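You operate a simulated robot arm through the tools that you are given. There is no shell and no other tool.

The job below is to be done with a simulated robot arm. You get a single attempt, and the scene is never put back.

TASK
Find where the fitted pressure switch trips and set the trip dial to match.
Fine: type on SWITCH, pump till the lamp lights; then open the release, free the collar and stow the switch in the pieces tray.

Only the result counts: the job must be done as asked and must still hold three seconds after the hand-in. Knocking over, shifting, dropping, spilling or breaking anything else fails it.

THE ROBOT
A 7-joint arm with a two-finger parallel gripper, fixed in place. Base frame: the origin is at the foot of the arm, x ahead of it, y to its left, z up. Readings come in m, degrees, newtons and seconds.
Its first joint turns from -166.0 to 166.0 degrees. Payload 4.4 kg.
Tool frame: the origin (TCP) lies between the finger pads and is the grasp point; the fingertips stand 0.023 m ahead of it; z points along the fingers, y is the line along which they close. Largest opening 0.094 m; finger width 0.038, thickness 0.01; the body of the gripper, 0.054 by 0.096 m, starts 0.039 m behind the TCP.
Orientation is that of the tool frame in the base frame, as [roll, pitch, yaw] about the fixed x, y, z axes, in that order (R = Rz(yaw) Ry(pitch) Rx(roll)). With the fingers straight down and closing along the base's y, the tool's x points along the base's -x, its y along +y and its z along -z.

THE INTERFACE
- The arm moves only by the tool move_arm. Its argument "motion" is a list of rows, each a list of 7 numbers: the turn, a rotation vector about the tool's x, y, z in degrees, then the shift along the tool's x, y, z in mm, then the gripper command, from -1 (shut) to 1 (fully open), values between in proportion. In form: [[wx, wy, wz, tx, ty, tz, fingers], ...]. A call has 1 to 20 rows; each row is the pose to reach, as a shift and turn from the pose commanded when the call began, along the tool's axes at that moment. Each row takes 0.2 s and may step no farther than 0.05 m and 8.6 degrees from the row before; otherwise, or with a gripper value out of range, the whole call is refused. A pose out of reach is approached as far as the arm can. The call stops where the force on the tool passes 90 N (or 10 N more than at its start, if that is more) or the arm is blocked; 0.2 s more then pass. The fingers move at their own pace (about 0.072 m/s each) and stop on an object; they squeeze with about 29 N. The grip force told is the motor's: it shows also when the fingers shut on nothing. Time passes only in rows, and 0.2 s behind the last, so rows that repeat a pose let the fingers close. The reply holds the time, the measured pose of the TCP, the force on the tool along the base axes, the opening and the grip force, in the units named above and with some noise, with the torque about the TCP (base axes, N m) and any sound that the robot's microphone picked up.
- Cameras (640 x 400 px; columns grow to the right, rows downward): "scene" is fixed at [0.2221, 0.6504, 1.5652]; the picture's right is [-0.79, -0.62, 0.00], its down [-0.33, 0.42, -0.84] and it looks along [0.52, -0.66, -0.54] (base axes); focal length 340 px, centre (320, 200). "wrist" rides on the gripper at [0.086, 0.016, -0.075] in the tool frame; the picture's right is [-0.18, 0.98, 0.00], its down [-0.58, -0.11, -0.81] and it looks along [-0.79, -0.15, 0.59] (tool axes); focal length 243 px, centre (320, 200). There is no depth. A picture from a camera that has moved, and an enlarged one, comes with that camera's place and axes in the base frame and with its lens.
- camera(camera): a new picture of that camera. It takes no simulated time.
- zoom(camera, box): a new picture of the part [left, top, right, bottom] of that camera's present view, enlarged. It takes no simulated time.
- hand_in(): hands the job in; it is judged then, once.

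Places have to be worked out from the pictures, the camera data and where the tool is seen. Open the gripper and draw the arm clear of the work before you hand the job in, unless the task says otherwise.

The tools are called after "Request:" as name(argument=value, ...) on one line, values as JSON. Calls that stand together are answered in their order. move_arm: Moves the arm, as the interface text tells. Its arguments: {"type":"object","properties":{"motion":{"type":"array","items":{"type":"array","items":{"type":"number"}}}},"required":["motion"]} The other tools are called the same way: camera (camera) takes a picture; zoom (camera, box) takes an enlarged picture of a part of a camera's view; hand_in () hands the job in.

At the start:

```text
time_s: 0.0
tool_pos: [0.7308, -0.2968, 1.1553]
ee_rot: [180.0, 0.0, 180.0]
wrist_force: [0.1, -0.3, -0.4]
ft_torque: [-0.01, 0.02, -0.01]
opening: 0.0941
finger_force: 0.0
```

scene: 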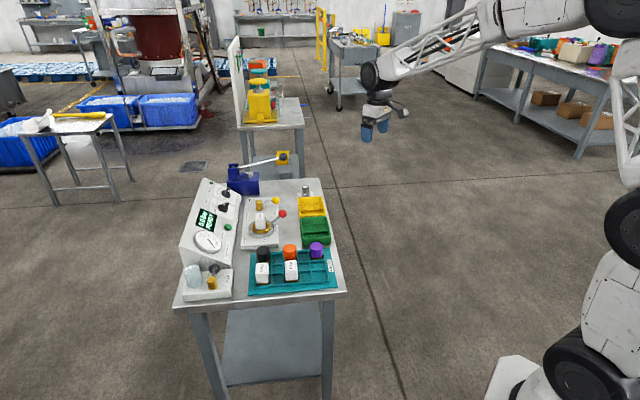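
wrist: 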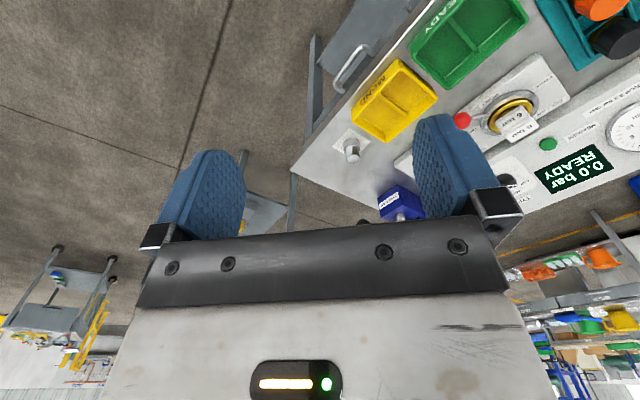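

I start by zooming into the workbench to identify the parts.

Request:
zoom(camera="scene", box=[170, 140, 350, 310])

Request:
zoom(camera="scene", box=[180, 170, 270, 240])

Request:
zoom(camera="scene", box=[230, 180, 350, 300])

Request:
zoom(camera="wrist", box=[300, 0, 640, 240])

```text
2.35 times, centred on (260, 225) of scene
camera zoom: at [0.2221, 0.6504, 1.5652], right [-0.79, -0.62, 0.0], down [-0.33, 0.42, -0.84], along [0.52, -0.66, -0.54], focal length 801 px, centre (461, 141)
```

zoom: 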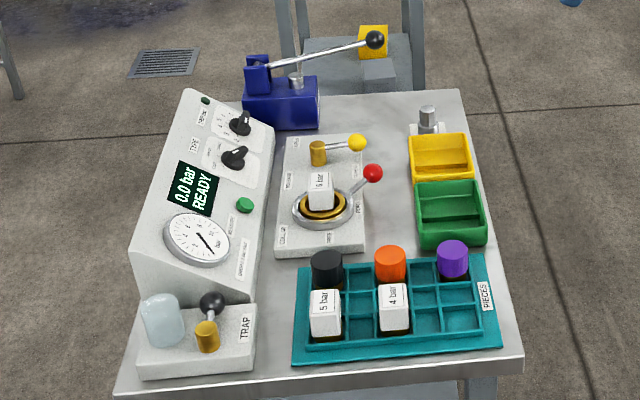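

```text
5.71 times, centred on (225, 205) of scene
camera zoom: at [0.2221, 0.6504, 1.5652], right [-0.79, -0.62, 0.0], down [-0.33, 0.42, -0.84], along [0.52, -0.66, -0.54], focal length 1945 px, centre (863, 171)
```

zoom: 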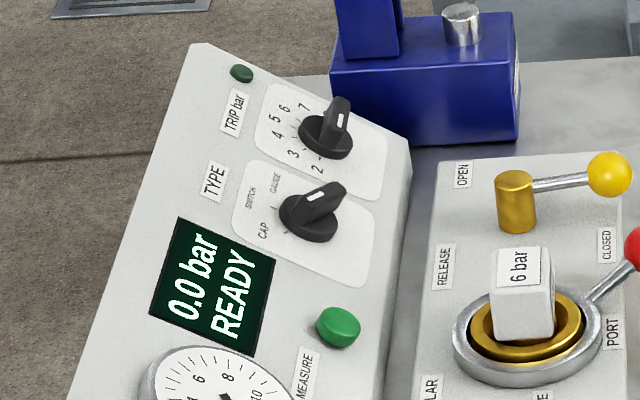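

```text
3.33 times, centred on (290, 240) of scene
camera zoom: at [0.2221, 0.6504, 1.5652], right [-0.79, -0.62, 0.0], down [-0.33, 0.42, -0.84], along [0.52, -0.66, -0.54], focal length 1134 px, centre (420, 67)
```

zoom: 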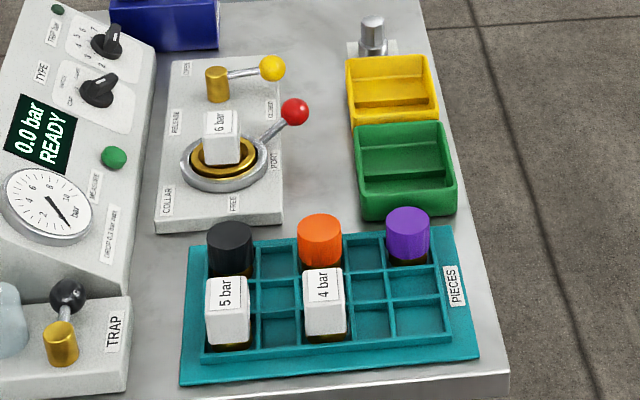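

```text
1.67 times, centred on (470, 120) of wrist
camera zoom: at [0.6439, -0.2803, 1.2304], right [0.18, 0.98, 0.0], down [0.58, -0.11, 0.81], along [0.79, -0.15, -0.59], focal length 404 px, centre (70, 333)
```

zoom: 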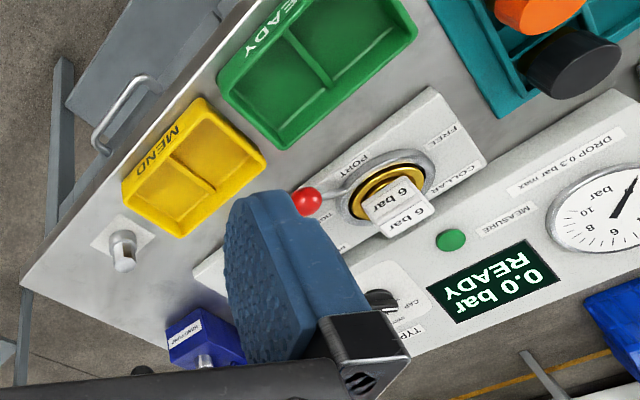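

The bench lies rotated about 45° in the base frame (top near z≈0.80), with the console along its far-left edge. I rotate the wrist to face the console and rise a little for a good survey picture.

Request:
move_arm(motion=[[0, 0, -5.6, 16, 18, -15, 1], [0, 0, -11.2, 32, 36, -30, 1], [0, 0, -16.8, 48, 54, -45, 1], [0, 0, -22.4, 64, 72, -60, 1], [0, 0, -28, 80, 90, -75, 1], [0, 0, -33.6, 96, 108, -90, 1], [0, 0, -39.2, 112, 126, -105, 1], [0, 0, -45, 130, 147, -120, 1]])

Request:
camera(camera="wrist")

```text
time_s: 1.8
tool_pos: [0.5988, -0.1495, 1.2759]
ee_rot: [-180.0, 0.1, -134.9]
wrist_force: [0.1, -0.3, -0.7]
ft_torque: [0.01, -0.01, 0.03]
opening: 0.0942
finger_force: 0.1
```

```text
taken
camera wrist: at [0.5253, -0.1985, 1.3505], right [-0.57, 0.82, 0.0], down [0.49, 0.34, 0.81], along [0.66, 0.46, -0.59], focal length 243 px, centre (320, 200)
```

wrist: 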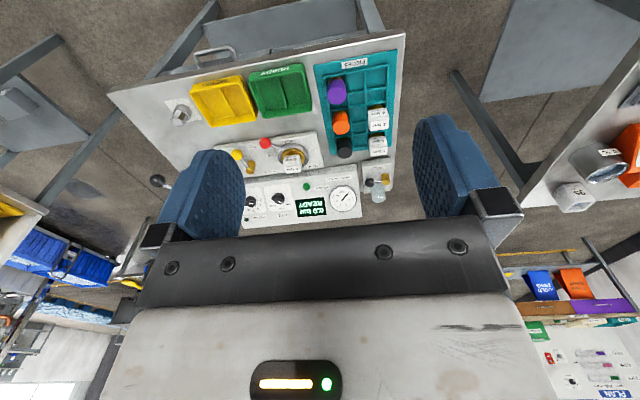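

The console faces the camera now; I zoom in on the individual parts.

Request:
zoom(camera="wrist", box=[230, 165, 370, 225])

Request:
zoom(camera="wrist", box=[220, 120, 340, 195])

Request:
zoom(camera="wrist", box=[300, 40, 410, 200])

Request:
zoom(camera="scene", box=[195, 170, 245, 210])

Request:
zoom(camera="scene", box=[240, 180, 300, 240])

Request:
zoom(camera="scene", box=[170, 215, 250, 305])

Request:
zoom(camera="scene", box=[220, 140, 320, 200])

```text
4.57 times, centred on (300, 195) of wrist
camera zoom: at [0.5253, -0.1985, 1.3505], right [-0.57, 0.82, 0.0], down [0.49, 0.34, 0.81], along [0.66, 0.46, -0.59], focal length 1109 px, centre (411, 223)
```

zoom: 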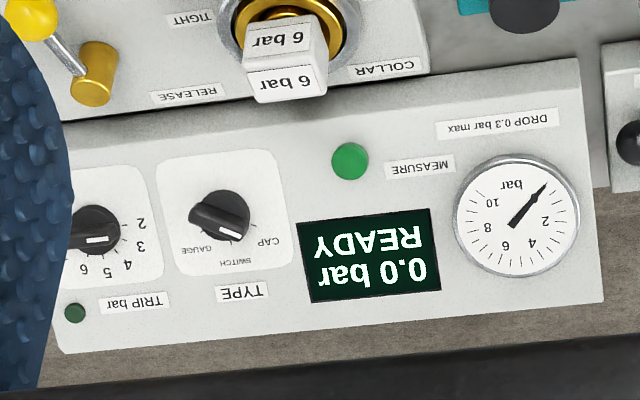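

```text
5.33 times, centred on (280, 158) of wrist
camera zoom: at [0.5253, -0.1985, 1.3505], right [-0.57, 0.82, 0.0], down [0.49, 0.34, 0.81], along [0.66, 0.46, -0.59], focal length 1294 px, centre (533, 427)
```

zoom: 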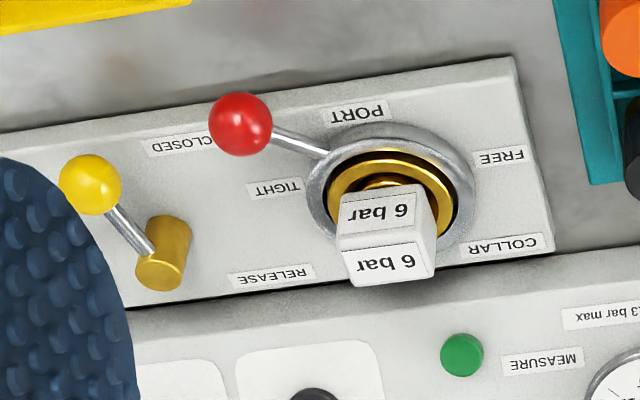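

```text
2.50 times, centred on (355, 120) of wrist
camera zoom: at [0.5253, -0.1985, 1.3505], right [-0.57, 0.82, 0.0], down [0.49, 0.34, 0.81], along [0.66, 0.46, -0.59], focal length 606 px, centre (232, 400)
```

zoom: 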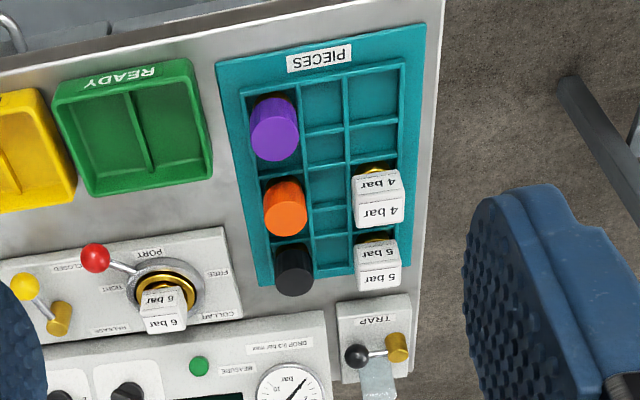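

```text
10.00 times, centred on (220, 190) of scene
camera zoom: at [0.2221, 0.6504, 1.5652], right [-0.79, -0.62, 0.0], down [-0.33, 0.42, -0.84], along [0.52, -0.66, -0.54], focal length 3403 px, centre (1320, 300)
```

zoom: 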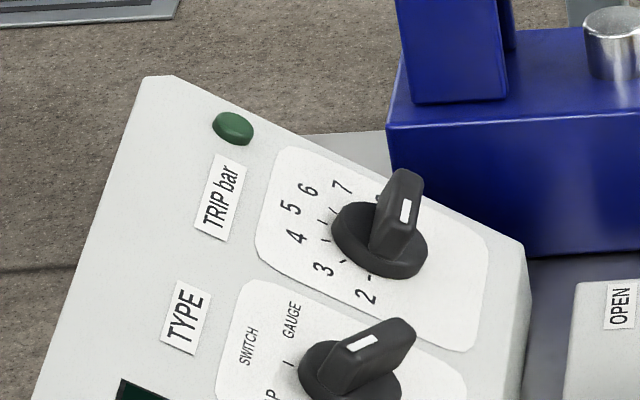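

```text
6.67 times, centred on (270, 210) of scene
camera zoom: at [0.2221, 0.6504, 1.5652], right [-0.79, -0.62, 0.0], down [-0.33, 0.42, -0.84], along [0.52, -0.66, -0.54], focal length 2269 px, centre (653, 133)
```

zoom: 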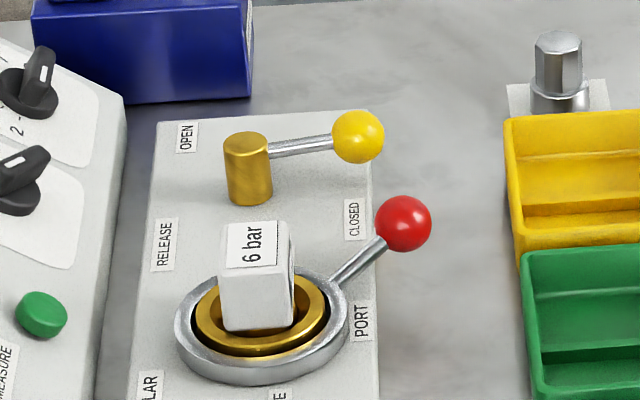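

```text
4.44 times, centred on (210, 260) of scene
camera zoom: at [0.2221, 0.6504, 1.5652], right [-0.79, -0.62, 0.0], down [-0.33, 0.42, -0.84], along [0.52, -0.66, -0.54], focal length 1512 px, centre (809, -67)
```

zoom: 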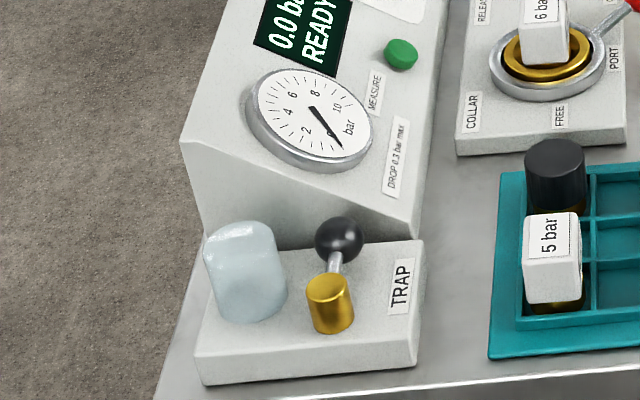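

```text
6.40 times, centred on (270, 170) of scene
camera zoom: at [0.2221, 0.6504, 1.5652], right [-0.79, -0.62, 0.0], down [-0.33, 0.42, -0.84], along [0.52, -0.66, -0.54], focal length 2178 px, centre (640, 392)
```

zoom: 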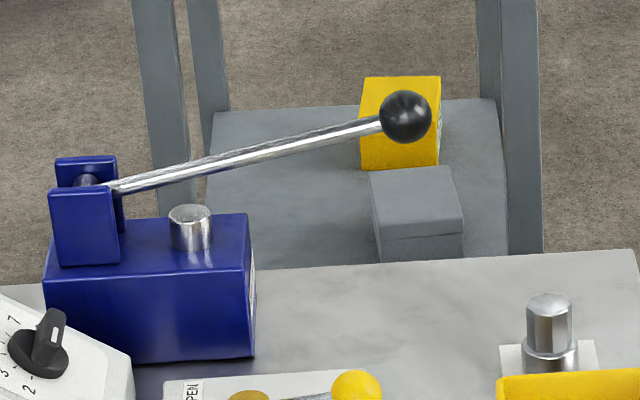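

Triangulation puts the TRIP dial near (1.21, -0.01, 0.87), TYPE near (1.14, 0.06, 0.86), the pump ball near (1.14, -0.27, 0.95). I move the camera closer (still clear above everything) to read the knobs and labels.

Request:
move_arm(motion=[[0, 0, 0, -25.6, -24, 21.9, 1], [0, 0, 0, -51.2, -48, 43.8, 1], [0, 0, 0, -76.8, -72, 65.7, 1], [0, 0, 0, -102.4, -96, 87.6, 1], [0, 0, 0, -128, -120, 109.5, 1], [0, 0, 0, -153.6, -144, 131.4, 1], [0, 0, 0, -179.2, -168, 153.3, 1], [0, 0, 0, -204.8, -192, 175.2, 1], [0, 0, 0, -230.4, -216, 197, 1], [0, 0, 0, -256, -240, 219, 1]])

Request:
camera(camera="wrist")

Request:
camera(camera="scene")

```text
time_s: 4.0
tool_pos: [0.9534, -0.1387, 1.059]
ee_rot: [-179.9, 0.0, -134.8]
wrist_force: [0.1, 0.7, 1.0]
ft_torque: [-0.01, 0.02, 0.04]
opening: 0.094
finger_force: 0.1
```

```text
taken
camera wrist: at [0.8796, -0.187, 1.134], right [-0.57, 0.82, 0.0], down [0.49, 0.33, 0.81], along [0.67, 0.46, -0.59], focal length 243 px, centre (320, 200)
```

wrist: 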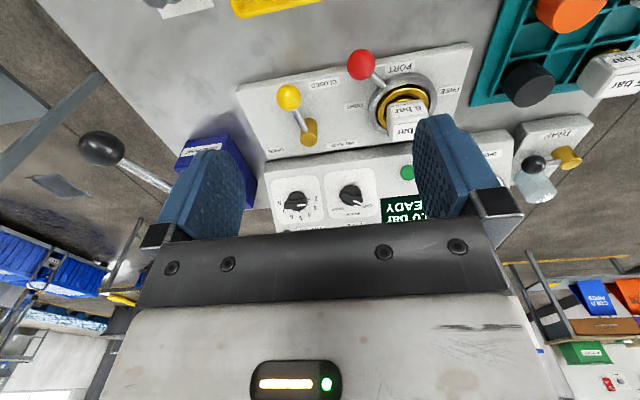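

```text
taken
```

scene: 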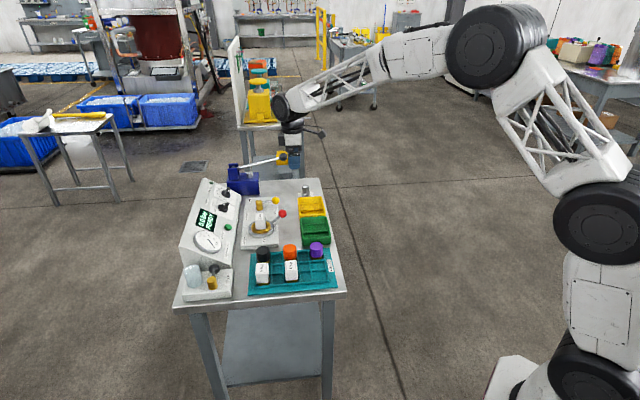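

Request:
zoom(camera="wrist", box=[250, 150, 410, 240])

Request:
zoom(camera="wrist", box=[230, 40, 470, 170])

Request:
zoom(camera="wrist", box=[470, 100, 640, 220])

Request:
zoom(camera="wrist", box=[60, 100, 280, 240])

```text
4.00 times, centred on (330, 195) of wrist
camera zoom: at [0.8796, -0.187, 1.134], right [-0.57, 0.82, 0.0], down [0.49, 0.33, 0.81], along [0.67, 0.46, -0.59], focal length 970 px, centre (280, 220)
```

zoom: 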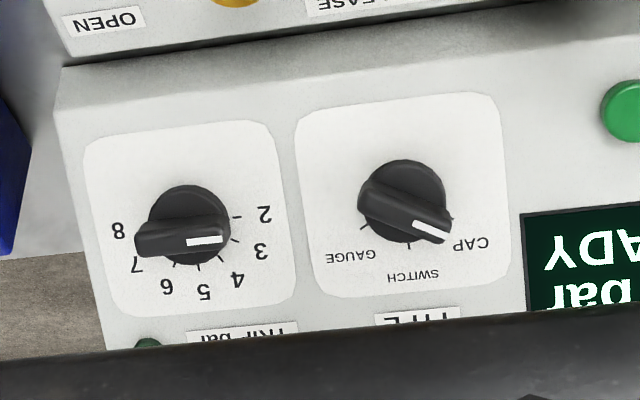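

```text
2.67 times, centred on (350, 105) of wrist
camera zoom: at [0.8796, -0.187, 1.134], right [-0.57, 0.82, 0.0], down [0.49, 0.33, 0.81], along [0.67, 0.46, -0.59], focal length 647 px, centre (240, 453)
```

zoom: 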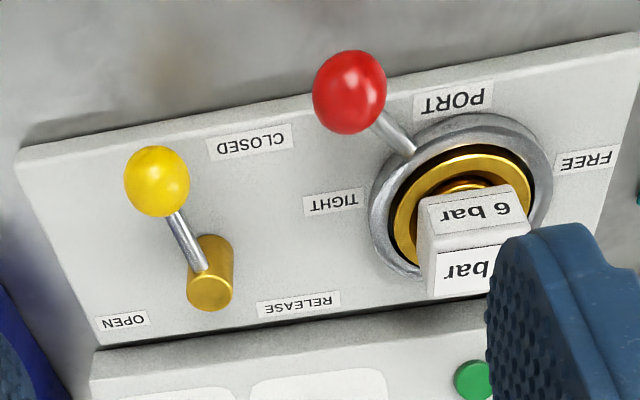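

```text
3.33 times, centred on (555, 160) of wrist
camera zoom: at [0.8796, -0.187, 1.134], right [-0.57, 0.82, 0.0], down [0.49, 0.33, 0.81], along [0.67, 0.46, -0.59], focal length 809 px, centre (-463, 333)
```

zoom: 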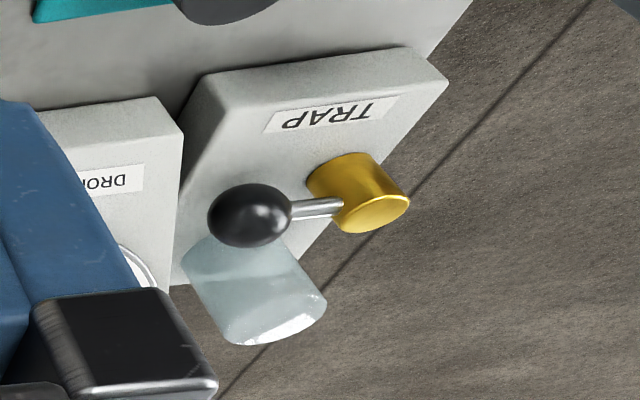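

```text
2.86 times, centred on (170, 170) of wrist
camera zoom: at [0.8796, -0.187, 1.134], right [-0.57, 0.82, 0.0], down [0.49, 0.33, 0.81], along [0.67, 0.46, -0.59], focal length 693 px, centre (749, 286)
```

zoom: 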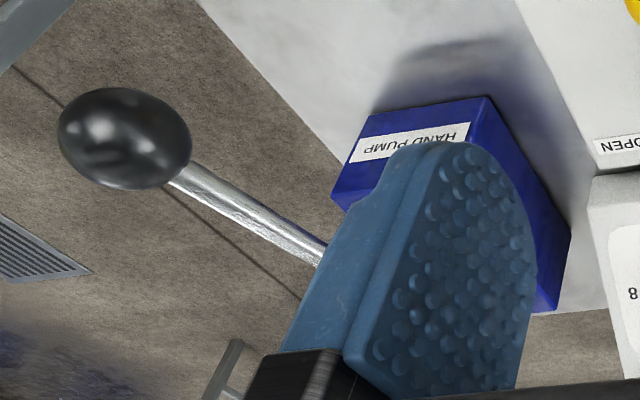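

TYPE points at CAP, TRIP at about 2.5, and the display reads 0.0. Panel slope is about 30°, so I now test whether the arm reaches above the TRIP dial with the tool tilted normal to the panel, staying well above everything.

Request:
move_arm(motion=[[0, -5, 0, -40, -15, -2, 1], [0, -10, 0, -80, -30, -5, 1], [0, -15, 0, -120, -45, -5, 1], [0, -20, 0, -160, -60, -5, 1], [0, -25, 0, -200, -75, -5, 1], [0, -30, 0, -240, -90, -5, 1]])

Request:
camera(camera="wrist")

Request:
camera(camera="scene")

```text
time_s: 5.4
tool_pos: [1.1814, -0.0349, 1.0642]
ee_rot: [-180.0, 30.2, -134.9]
wrist_force: [-1.1, 0.7, 0.9]
ft_torque: [-0.01, 0.01, 0.02]
opening: 0.0941
finger_force: 0.0
```

```text
taken
camera wrist: at [1.0907, -0.1026, 1.0857], right [-0.58, 0.81, 0.09], down [0.15, -0.01, 0.99], along [0.8, 0.59, -0.11], focal length 243 px, centre (320, 200)
```

wrist: 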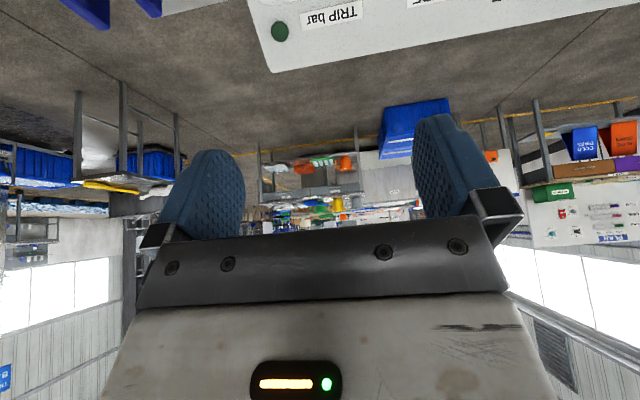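

```text
taken
```

scene: 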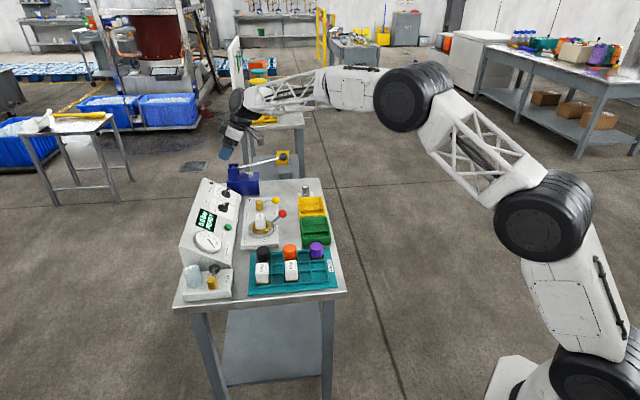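

The arm reaches easily. From the zoomed views: TYPE bar sits at ~30° (CAP), SWITCH is 60° clockwise; I move above TYPE with the fingers aligned across its bar.

Request:
move_arm(motion=[[0, 0, -7.5, 8.6, 12.4, 8, 0], [0, 0, -15, 17.2, 24.7, 18, 0], [0, 0, -22.5, 25.8, 37.1, 30, 0], [0, 0, -30, 34.4, 49.5, 45, 0], [0, 0, -37.5, 43, 61.8, 60, 0], [0, 0, -45, 51.5, 74.2, 76, 0], [0, 0, -52.5, 60, 86.5, 92, 0], [0, 0, -60, 68.7, 98.9, 109.3, 0]])

Request:
zoom(camera="scene", box=[180, 150, 290, 240])

Request:
camera(camera="wrist")

```text
time_s: 7.2
tool_pos: [1.1108, 0.0315, 0.9343]
ee_rot: [-153.3, 14.4, -71.4]
wrist_force: [0.4, -0.5, 0.3]
ft_torque: [-0.05, 0.01, 0.0]
opening: 0.047
finger_force: 0.1
```

```text
4.44 times, centred on (235, 195) of scene
camera zoom: at [0.2221, 0.6504, 1.5652], right [-0.79, -0.62, 0.0], down [-0.33, 0.42, -0.84], along [0.52, -0.66, -0.54], focal length 1512 px, centre (698, 222)
```

zoom: 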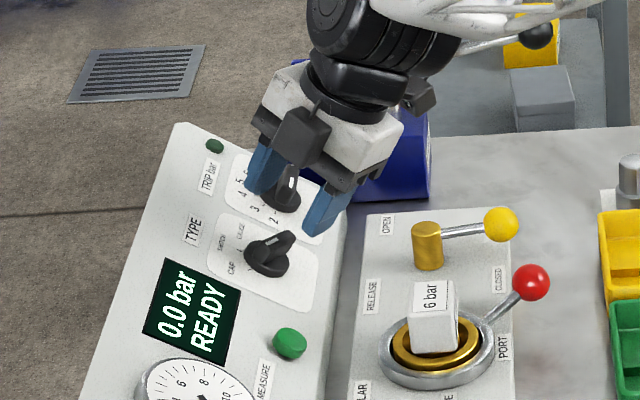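

```text
taken
camera wrist: at [1.0966, -0.0753, 0.9704], right [-0.92, -0.01, -0.38], down [-0.37, 0.27, 0.89], along [0.1, 0.96, -0.25], focal length 243 px, centre (320, 200)
```

wrist: 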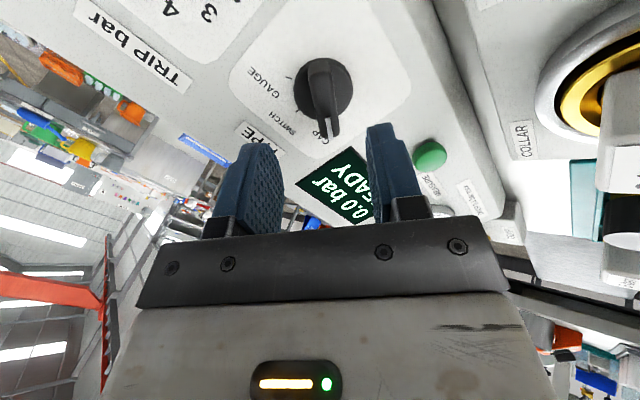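

The knob's bar lies straight between the fingers. I descend along the knob axis until the fingertips are just above the disc, then close.

Request:
move_arm(motion=[[0, 0, 0, -0.5, 1, 15, 0], [0, 0, 0, -1, 2, 30, 0], [0, 0, 0, -1, 2, 40, 0], [0, 0, 0, -1, 2, 48, 0], [0, 0, 0, -1, 2, 50, 0]])

Request:
zoom(camera="scene", box=[190, 160, 270, 220])

Request:
camera(camera="wrist")

```text
time_s: 8.4
tool_pos: [1.1288, 0.0514, 0.8886]
ee_rot: [-153.4, 14.5, -71.5]
wrist_force: [-2.6, -3.0, 4.5]
ft_torque: [0.15, -0.11, 0.01]
opening: 0.0463
finger_force: 0.1
```

```text
6.67 times, centred on (230, 190) of scene
camera zoom: at [0.2221, 0.6504, 1.5652], right [-0.79, -0.62, 0.0], down [-0.33, 0.42, -0.84], along [0.52, -0.66, -0.54], focal length 2269 px, centre (920, 267)
```

zoom: 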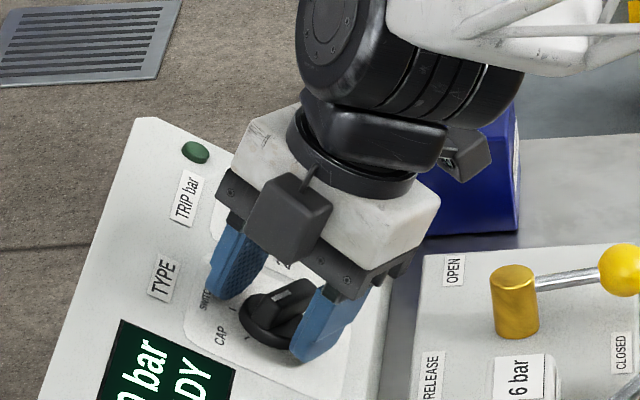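

```text
taken
camera wrist: at [1.1131, -0.0568, 0.9259], right [-0.92, -0.01, -0.38], down [-0.37, 0.27, 0.89], along [0.1, 0.96, -0.25], focal length 243 px, centre (320, 200)
```

wrist: 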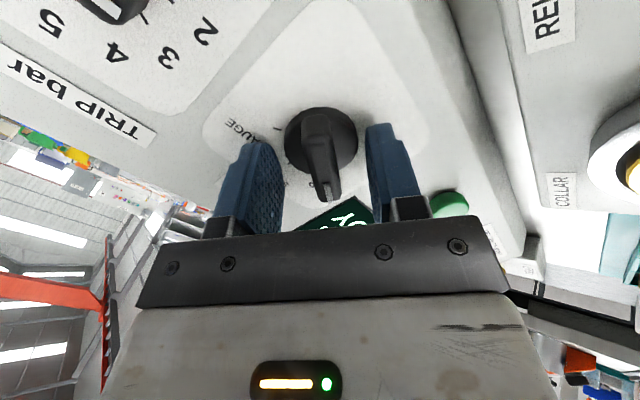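

There is a slight contact (≈6 N along the normal), so the tips likely touch the panel plate. I back off 6 mm so the tips clear the disc and close on the bar.

Request:
move_arm(motion=[[0, 0, 0, 0, 0, -6, 0], [0, 0, 0, 0, 0, -6, -0.5], [0, 0, 0, 0, 0, -6, -1], [0, 0, 0, 0, 0, -6, -1], [0, 0, 0, 0, 0, -6, -1]])

Request:
zoom(camera="scene", box=[190, 160, 270, 220])

Request:
camera(camera="wrist")

```text
time_s: 9.5
tool_pos: [1.1239, 0.0479, 0.8952]
ee_rot: [-153.6, 14.6, -71.5]
wrist_force: [-40.2, -5.1, 12.8]
ft_torque: [1.23, -0.34, 0.2]
opening: 0.0142
finger_force: 45.2
stopped in row 5: the force on the tool passed its limit at 93 N (the readings are from after the stop); the commanded pose is now the measured one
```

```text
6.67 times, centred on (230, 190) of scene
camera zoom: at [0.2221, 0.6504, 1.5652], right [-0.79, -0.62, 0.0], down [-0.33, 0.42, -0.84], along [0.52, -0.66, -0.54], focal length 2269 px, centre (920, 267)
```

zoom: 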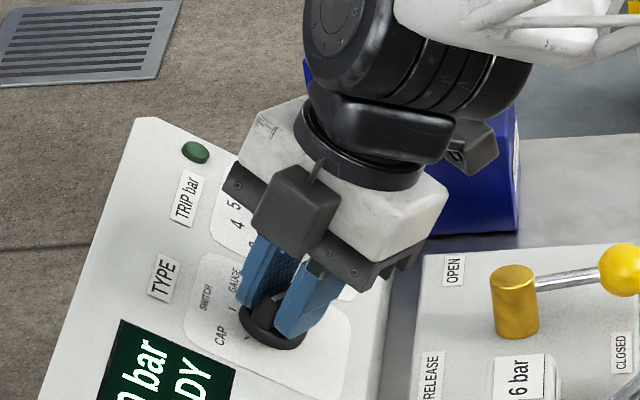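

```text
taken
camera wrist: at [1.1086, -0.0591, 0.931], right [-0.93, -0.01, -0.38], down [-0.36, 0.27, 0.89], along [0.1, 0.96, -0.25], focal length 243 px, centre (320, 200)
```

wrist: 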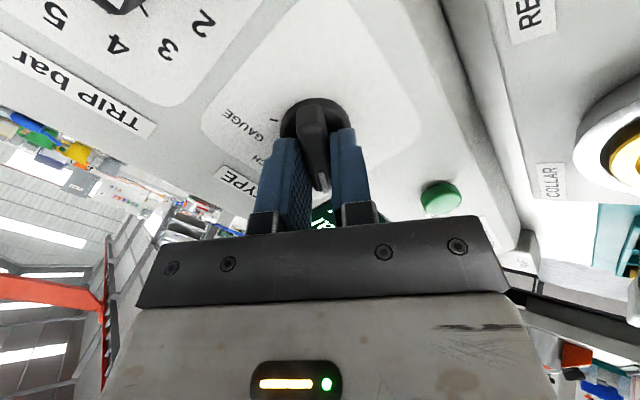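

The grip is on the bar but off-centre: the bar pushes the tool along +y of the tool. I shift about 2 mm that way to relieve it.

Request:
move_arm(motion=[[0, 0, 0, 0, 1, 0, -1], [0, 0, 0, 0, 2, 0, -1]])

```text
time_s: 10.1
tool_pos: [1.1234, 0.0476, 0.8941]
ee_rot: [-153.4, 14.5, -71.5]
wrist_force: [1.6, -5.9, 12.4]
ft_torque: [0.93, -0.91, 0.03]
opening: 0.014
finger_force: 45.1
```

Load is now small. I turn the TYPE knob +60° about its axis toward SWITCH.

Request:
move_arm(motion=[[0, 0, 7.5, 0, 0, 0, -1], [0, 0, 15, 0, 0, 0, -1], [0, 0, 22.5, 0, 0, 0, -1], [0, 0, 30, 0, 0, 0, -1], [0, 0, 37.5, 0, 0, 0, -1], [0, 0, 45, 0, 0, 0, -1], [0, 0, 52.5, 0, 0, 0, -1], [0, 0, 60, 0, 0, 0, -1]])

Request:
zoom(camera="scene", box=[190, 160, 270, 220])

Request:
camera(camera="wrist")

```text
time_s: 11.0
tool_pos: [1.1252, 0.048, 0.8963]
ee_rot: [-161.5, 24.4, -96.5]
wrist_force: [21.7, 1.4, -6.8]
ft_torque: [-0.48, -0.88, -0.5]
opening: 0.0134
finger_force: 44.7
stopped in row 4: the force on the tool passed its limit at 94 N (the readings are from after the stop); the commanded pose is now the measured one
```

```text
6.67 times, centred on (230, 190) of scene
camera zoom: at [0.2221, 0.6504, 1.5652], right [-0.79, -0.62, 0.0], down [-0.33, 0.42, -0.84], along [0.52, -0.66, -0.54], focal length 2269 px, centre (920, 267)
```

zoom: 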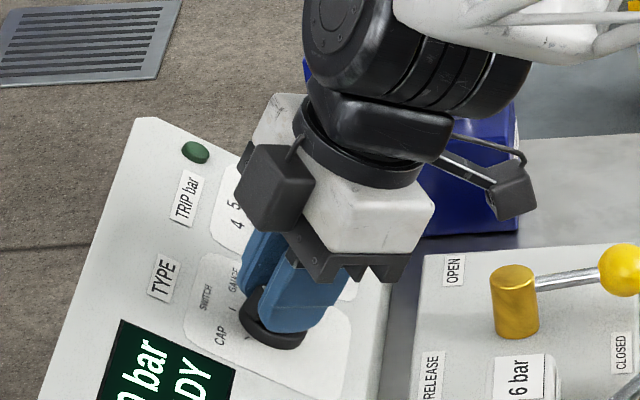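

```text
taken
camera wrist: at [1.0736, -0.0514, 0.9206], right [-0.89, 0.4, -0.21], down [-0.13, 0.22, 0.97], along [0.43, 0.89, -0.14], focal length 243 px, centre (320, 200)
```

wrist: 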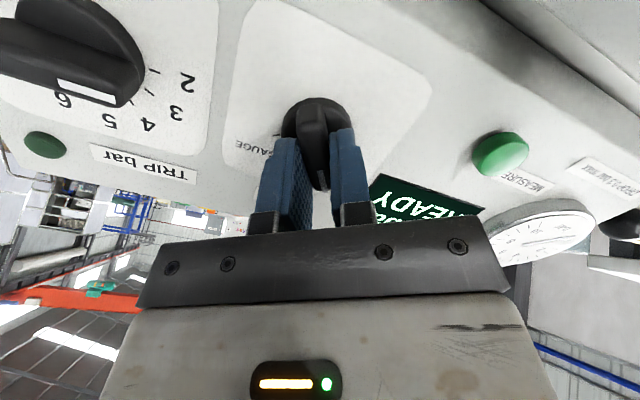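

The knob turned about 22° before side load hit the limit. I relieve the lateral load by 1 mm and continue in smaller slices.

Request:
move_arm(motion=[[0, 0, 0, 0, -1, 0, -1], [0, 0, 4, 0, -1, 0, -1], [0, 0, 8, 0, -1, 0, -1], [0, 0, 8, 0, -1, 0, -1]])

```text
time_s: 12.0
tool_pos: [1.1254, 0.0493, 0.8971]
ee_rot: [-165.3, 26.7, -105.2]
wrist_force: [12.9, -8.0, -7.7]
ft_torque: [0.11, -1.02, -0.31]
opening: 0.0134
finger_force: 44.7
```

Load stays moderate; I continue turning with a small additional lateral relief.

Request:
move_arm(motion=[[0, 0, 0, 0, -0.7, 0, -1], [0, 0, 4, 0, -0.9, 0, -1], [0, 0, 8, 0, -1.1, 0, -1], [0, 0, 12, 0, -1.3, 0, -1], [0, 0, 12, 0, -1.3, 0, -1]])

Request:
camera(camera="wrist")

```text
time_s: 13.2
tool_pos: [1.1269, 0.0472, 0.8973]
ee_rot: [-171.6, 29.1, -118.4]
wrist_force: [1.8, -1.9, -11.2]
ft_torque: [-0.08, -0.77, -0.4]
opening: 0.0134
finger_force: 44.6
```

```text
taken
camera wrist: at [1.05, -0.0357, 0.9176], right [-0.75, 0.67, -0.04], down [0.04, 0.1, 0.99], along [0.66, 0.74, -0.11], focal length 243 px, centre (320, 200)
```

wrist: 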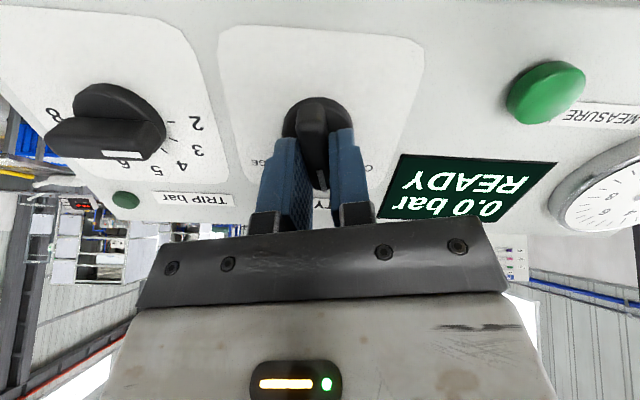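

About 15° remains; I finish the turn to SWITCH.

Request:
move_arm(motion=[[0, 0, 4, 0, -0.1, 0, -1], [0, 0, 8, 0, -0.2, 0, -1], [0, 0, 12, 0, -0.3, 0, -1], [0, 0, 15, 0, -0.4, 0, -1], [0, 0, 15, 0, -0.4, 0, -1]])

Request:
camera(camera="wrist")

```text
time_s: 14.4
tool_pos: [1.1284, 0.0456, 0.8968]
ee_rot: [180.0, 30.3, -135.5]
wrist_force: [45.1, -24.2, -17.8]
ft_torque: [-0.28, 0.04, 0.27]
opening: 0.0128
finger_force: 44.6
```

```text
taken
camera wrist: at [1.0357, -0.0194, 0.9183], right [-0.57, 0.81, 0.09], down [0.15, -0.01, 0.99], along [0.81, 0.58, -0.11], focal length 243 px, centre (320, 200)
```

wrist: 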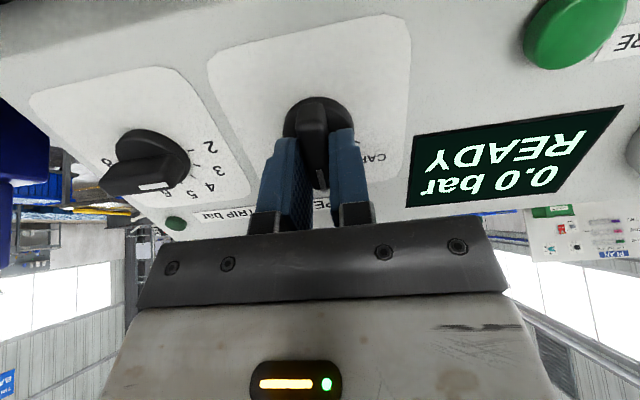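

The bar now stands upslope (SWITCH). I open the fingers and retreat along the axis to check.

Request:
move_arm(motion=[[0, 0, 0, 0, 0, 0, -0.4], [0, 0, 0, 0, 0, 0, 0], [0, 0, 0, 0, 0, -20, 0], [0, 0, 0, 0, 0, -50, 0], [0, 0, 0, 0, 0, -90, 0], [0, 0, 0, 0, 0, -120, 0]])

Request:
zoom(camera="scene", box=[190, 160, 270, 220])

```text
time_s: 15.8
tool_pos: [1.0853, 0.0049, 0.9984]
ee_rot: [179.8, 30.2, -135.6]
wrist_force: [0.1, 0.7, -0.1]
ft_torque: [0.03, -0.03, -0.02]
opening: 0.047
finger_force: 0.2
```

```text
6.67 times, centred on (230, 190) of scene
camera zoom: at [0.2221, 0.6504, 1.5652], right [-0.79, -0.62, 0.0], down [-0.33, 0.42, -0.84], along [0.52, -0.66, -0.54], focal length 2269 px, centre (920, 267)
```

zoom: 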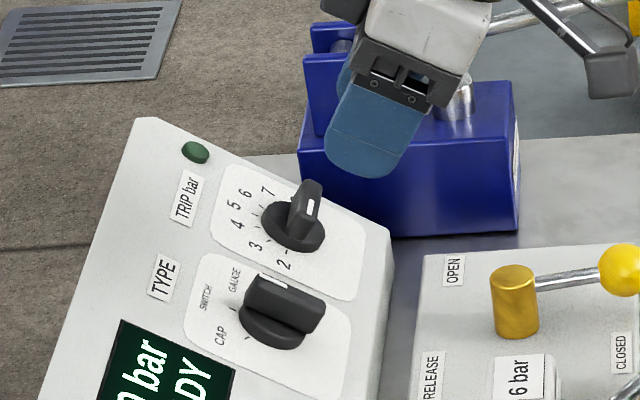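

I swing back to a straight-down pose to look at the knobs and the pump from the wrist camera.

Request:
move_arm(motion=[[0, 5, 0, 25.8, -1.2, -30.7, 0], [0, 10, 0, 51.7, -2.3, -61.3, 0], [0, 15, 0, 77.5, -3.5, -92, 0], [0, 20, 0, 103.3, -4.7, -122.7, 0], [0, 25, 0, 129, -5.8, -153, 0], [0, 30, 0, 155, -7, -184, 0]])

Request:
camera(camera="wrist")

Request:
zoom(camera="wrist", box=[250, 140, 410, 240])

```text
time_s: 17.2
tool_pos: [0.9278, -0.1613, 1.0842]
ee_rot: [179.9, 0.0, -135.5]
wrist_force: [-0.5, -0.1, -0.6]
ft_torque: [0.0, -0.03, -0.04]
opening: 0.0471
finger_force: 0.0
```

```text
taken
camera wrist: at [0.8535, -0.2092, 1.1583], right [-0.56, 0.83, 0.0], down [0.49, 0.33, 0.81], along [0.67, 0.45, -0.59], focal length 243 px, centre (320, 200)
```

wrist: 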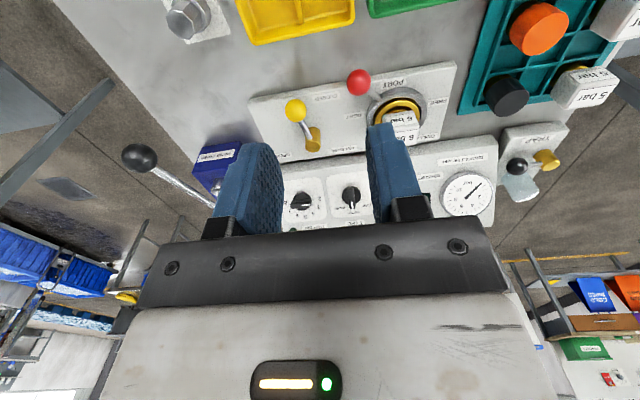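

```text
4.00 times, centred on (330, 190) of wrist
camera zoom: at [0.8535, -0.2092, 1.1583], right [-0.56, 0.83, 0.0], down [0.49, 0.33, 0.81], along [0.67, 0.45, -0.59], focal length 970 px, centre (280, 240)
```

zoom: 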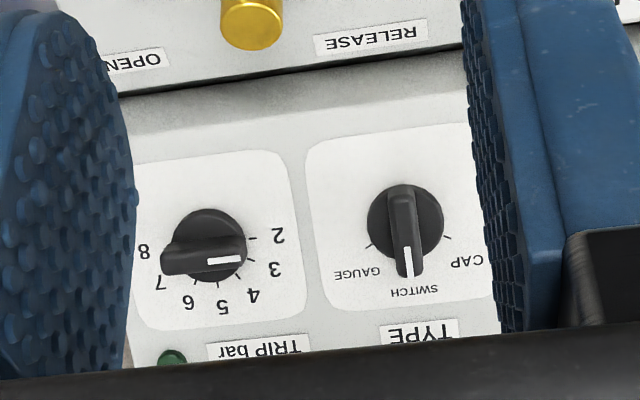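

TYPE clearly points to SWITCH now. Next the pump: the handle ball triangulates to about (1.141, -0.272, 0.949); I move to a pre-grasp above it, tilted 30°.

Request:
move_arm(motion=[[0, -5, 0, -4, -38, 4, 0.5], [0, -10, 0, -8, -76, 10, 0.5], [0, -15, 0, -12, -114, 18, 0.5], [0, -20, 0, -16, -153, 28, 0.5], [0, -25, 0, -20, -191, 38, 0.5], [0, -30, 0, -24.6, -229, 48, 0.5]])

Request:
camera(camera="wrist")

Request:
zoom(camera="scene", box=[220, 110, 330, 200])

```text
time_s: 18.6
tool_pos: [1.1079, -0.3049, 1.0348]
ee_rot: [-180.0, 30.3, -135.5]
wrist_force: [0.6, 0.3, 1.2]
ft_torque: [-0.04, 0.03, 0.03]
opening: 0.0704
finger_force: 0.1
```

```text
taken
camera wrist: at [1.015, -0.3707, 1.0563], right [-0.58, 0.81, 0.09], down [0.14, -0.01, 0.99], along [0.81, 0.58, -0.11], focal length 243 px, centre (320, 200)
```

wrist: 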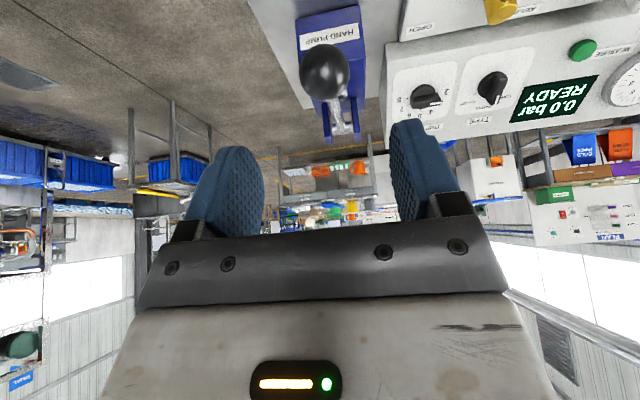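

```text
4.44 times, centred on (275, 155) of scene
camera zoom: at [0.2221, 0.6504, 1.5652], right [-0.79, -0.62, 0.0], down [-0.33, 0.42, -0.84], along [0.52, -0.66, -0.54], focal length 1512 px, centre (520, 400)
```

zoom: 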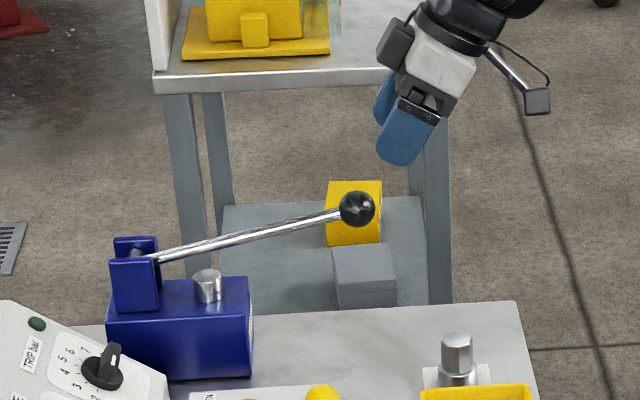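

The ball is centred between the fingers, about 100 mm ahead along the tool. I advance and close on it.

Request:
move_arm(motion=[[0, 0, 0, 0, 2, 25, 0.5], [0, 0, 0, 0.5, 4, 50, 0.5], [0, 0, 0, 0.5, 4, 75, 0.5], [0, 0, 0, 0.5, 4, 98, 0.5], [0, 0, 0, 0.5, 4, 98, 0], [0, 0, 0, 0.5, 4, 98, -0.4], [0, 0, 0, 0.5, 4, 98, -0.6]])

Request:
camera(camera="wrist")

Request:
zoom(camera="scene", box=[220, 110, 330, 200])

```text
time_s: 20.2
tool_pos: [1.1387, -0.2677, 0.9488]
ee_rot: [-179.9, 30.3, -135.5]
wrist_force: [24.8, -6.5, -1.2]
ft_torque: [0.14, -0.06, 0.17]
opening: 0.0341
finger_force: 45.1
```

```text
taken
camera wrist: at [1.0468, -0.334, 0.9703], right [-0.58, 0.81, 0.09], down [0.14, -0.01, 0.99], along [0.81, 0.58, -0.11], focal length 243 px, centre (320, 200)
```

wrist: 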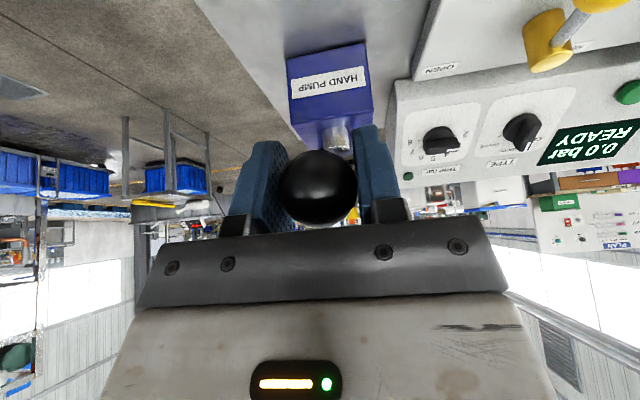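

```text
4.44 times, centred on (275, 155) of scene
camera zoom: at [0.2221, 0.6504, 1.5652], right [-0.79, -0.62, 0.0], down [-0.33, 0.42, -0.84], along [0.52, -0.66, -0.54], focal length 1512 px, centre (520, 400)
```

zoom: 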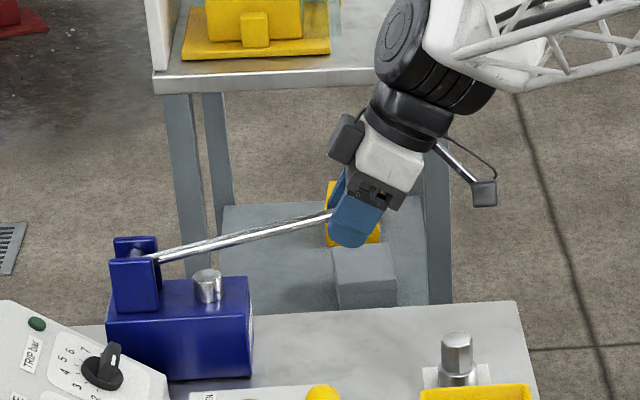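

Ball gripped (34 mm). I push the handle down 20 mm along its arc as a test stroke and watch the display.

Request:
move_arm(motion=[[0, 0, 0, 3, 0, 4, -0.6], [0, 0, 0, 6, 0, 8, -0.6], [0, 0, 0, 9, 0, 12, -0.6], [0, 0, 0, 12, 0, 16.2, -0.6]])

Request:
zoom(camera="wrist", box=[380, 80, 640, 220])

```text
time_s: 21.2
tool_pos: [1.137, -0.2697, 0.9303]
ee_rot: [-180.0, 30.3, -135.6]
wrist_force: [27.1, -28.6, 8.2]
ft_torque: [0.83, -0.71, 0.24]
opening: 0.0339
finger_force: 45.0
```

```text
2.46 times, centred on (510, 150) of wrist
camera zoom: at [1.0443, -0.3362, 0.9503], right [-0.57, 0.81, 0.09], down [0.14, -0.01, 0.99], along [0.81, 0.58, -0.11], focal length 597 px, centre (-148, 323)
```

zoom: 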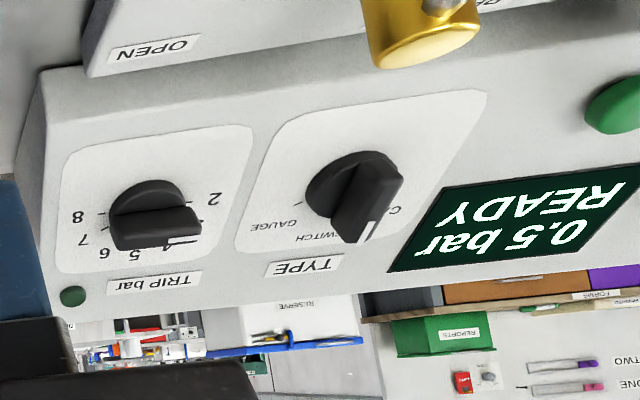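

Pressure rose to 0.5 bar with release closed—good. I relieve the sideways load (2 mm toward -y) and continue down.

Request:
move_arm(motion=[[0, 0, 0, 0, -2, 0, -0.6], [0, 0, 0, 2.6, -2, 4, -0.6], [0, 0, 0, 5.2, -2, 8.5, -0.6], [0, 0, 0, 7.6, -2, 13, -0.6], [0, 0, 0, 10, -2, 17.3, -0.6]])

Request:
zoom(camera="wrist", box=[380, 80, 640, 220])

Request:
zoom(camera="scene", box=[190, 140, 310, 230])

```text
time_s: 22.4
tool_pos: [1.1381, -0.2688, 0.9076]
ee_rot: [179.9, 30.2, -135.6]
wrist_force: [-14.0, -3.4, 8.9]
ft_torque: [0.77, -0.75, -0.03]
opening: 0.0343
finger_force: 45.0
```

```text
2.46 times, centred on (510, 150) of wrist
camera zoom: at [1.0456, -0.3355, 0.9298], right [-0.58, 0.81, 0.09], down [0.15, -0.01, 0.99], along [0.8, 0.58, -0.11], focal length 597 px, centre (-148, 323)
```

zoom: 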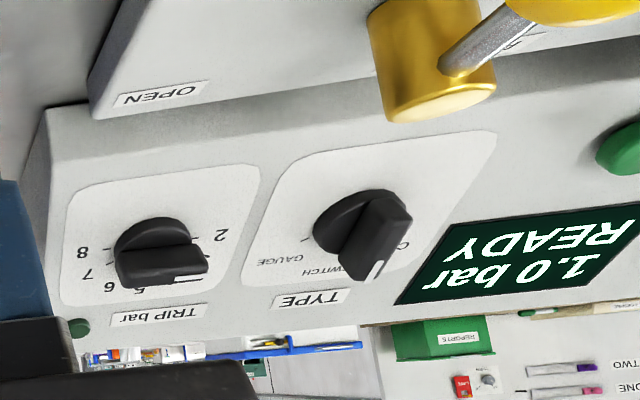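

```text
4.44 times, centred on (250, 185) of scene
camera zoom: at [0.2221, 0.6504, 1.5652], right [-0.79, -0.62, 0.0], down [-0.33, 0.42, -0.84], along [0.52, -0.66, -0.54], focal length 1512 px, centre (631, 267)
```

zoom: 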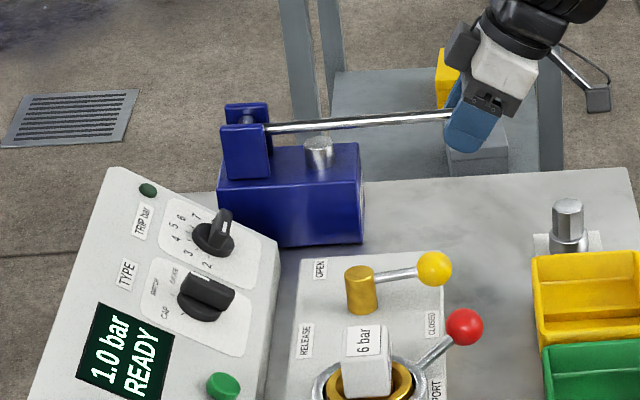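

1.0 bar after ~41 mm of travel (≈0.1 bar per 4 mm). I try a little further down to learn the lower stop.

Request:
move_arm(motion=[[0, 0, 0, 2, 0, 3.5, -0.6], [0, 0, 0, 3.8, 0, 7, -0.6], [0, 0, 0, 5.6, 0, 10.5, -0.6]])

Request:
zoom(camera="scene", box=[190, 140, 310, 230])

```text
time_s: 23.2
tool_pos: [1.1381, -0.2689, 0.8958]
ee_rot: [179.8, 30.2, -135.4]
wrist_force: [-23.0, 21.9, 8.9]
ft_torque: [0.51, -0.76, -0.33]
opening: 0.0344
finger_force: 44.9
```

```text
4.44 times, centred on (250, 185) of scene
camera zoom: at [0.2221, 0.6504, 1.5652], right [-0.79, -0.62, 0.0], down [-0.33, 0.42, -0.84], along [0.52, -0.66, -0.54], focal length 1512 px, centre (631, 267)
```

zoom: 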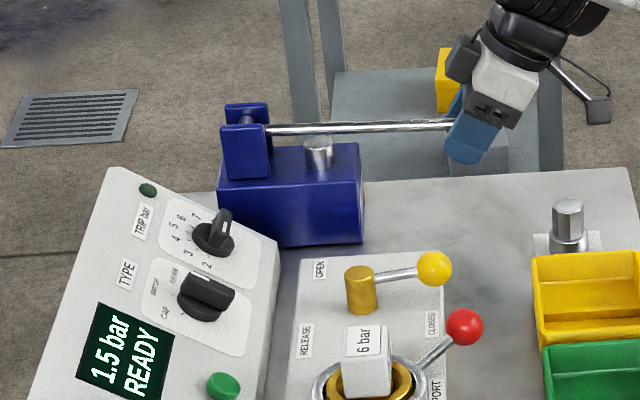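

1.5 bar now; the rod is close above the chrome plunger. I raise the handle back to the top along the arc to see whether pressure holds, relieving side load.

Request:
move_arm(motion=[[0, 0, 0, -3, 1.5, -7, -0.6], [0, 0, 0, -7, 1.5, -15, -0.6], [0, 0, 0, -12, 1.5, -24, -0.6], [0, 0, 0, -17, 1.5, -32, -0.6], [0, 0, 0, -22.5, 1.5, -39.5, -0.6], [0, 0, 0, -27.6, 1.5, -44, -0.6]])

Request:
zoom(camera="scene", box=[190, 140, 310, 230])

```text
time_s: 24.6
tool_pos: [1.1386, -0.2699, 0.9492]
ee_rot: [179.7, 30.2, -135.7]
wrist_force: [-2.1, -12.0, -7.0]
ft_torque: [-0.16, 0.2, 0.03]
opening: 0.0343
finger_force: 45.2
```

```text
4.44 times, centred on (250, 185) of scene
camera zoom: at [0.2221, 0.6504, 1.5652], right [-0.79, -0.62, 0.0], down [-0.33, 0.42, -0.84], along [0.52, -0.66, -0.54], focal length 1512 px, centre (631, 267)
```

zoom: 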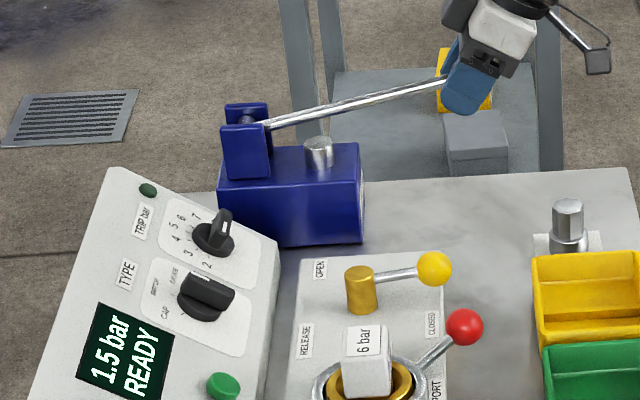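

Pressure holds at 1.5 bar on the upstroke. I start the second stroke, checking the display at finer intervals.

Request:
move_arm(motion=[[0, 0, 0, 3, 0, 4, -0.6], [0, 0, 0, 6, 0, 8, -0.6]])

Request:
zoom(camera="scene", box=[190, 170, 250, 220])

```text
time_s: 25.2
tool_pos: [1.1377, -0.2687, 0.9417]
ee_rot: [180.0, 30.3, -135.5]
wrist_force: [-4.6, -17.8, 10.1]
ft_torque: [0.85, -0.8, 0.02]
opening: 0.0342
finger_force: 45.3
```

```text
8.00 times, centred on (220, 195) of scene
camera zoom: at [0.2221, 0.6504, 1.5652], right [-0.79, -0.62, 0.0], down [-0.33, 0.42, -0.84], along [0.52, -0.66, -0.54], focal length 2723 px, centre (1120, 240)
```

zoom: 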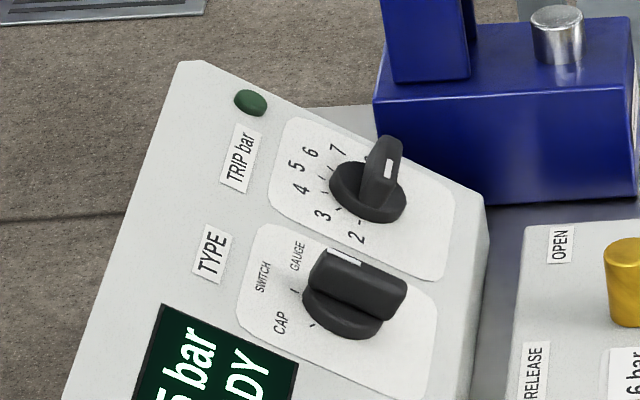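

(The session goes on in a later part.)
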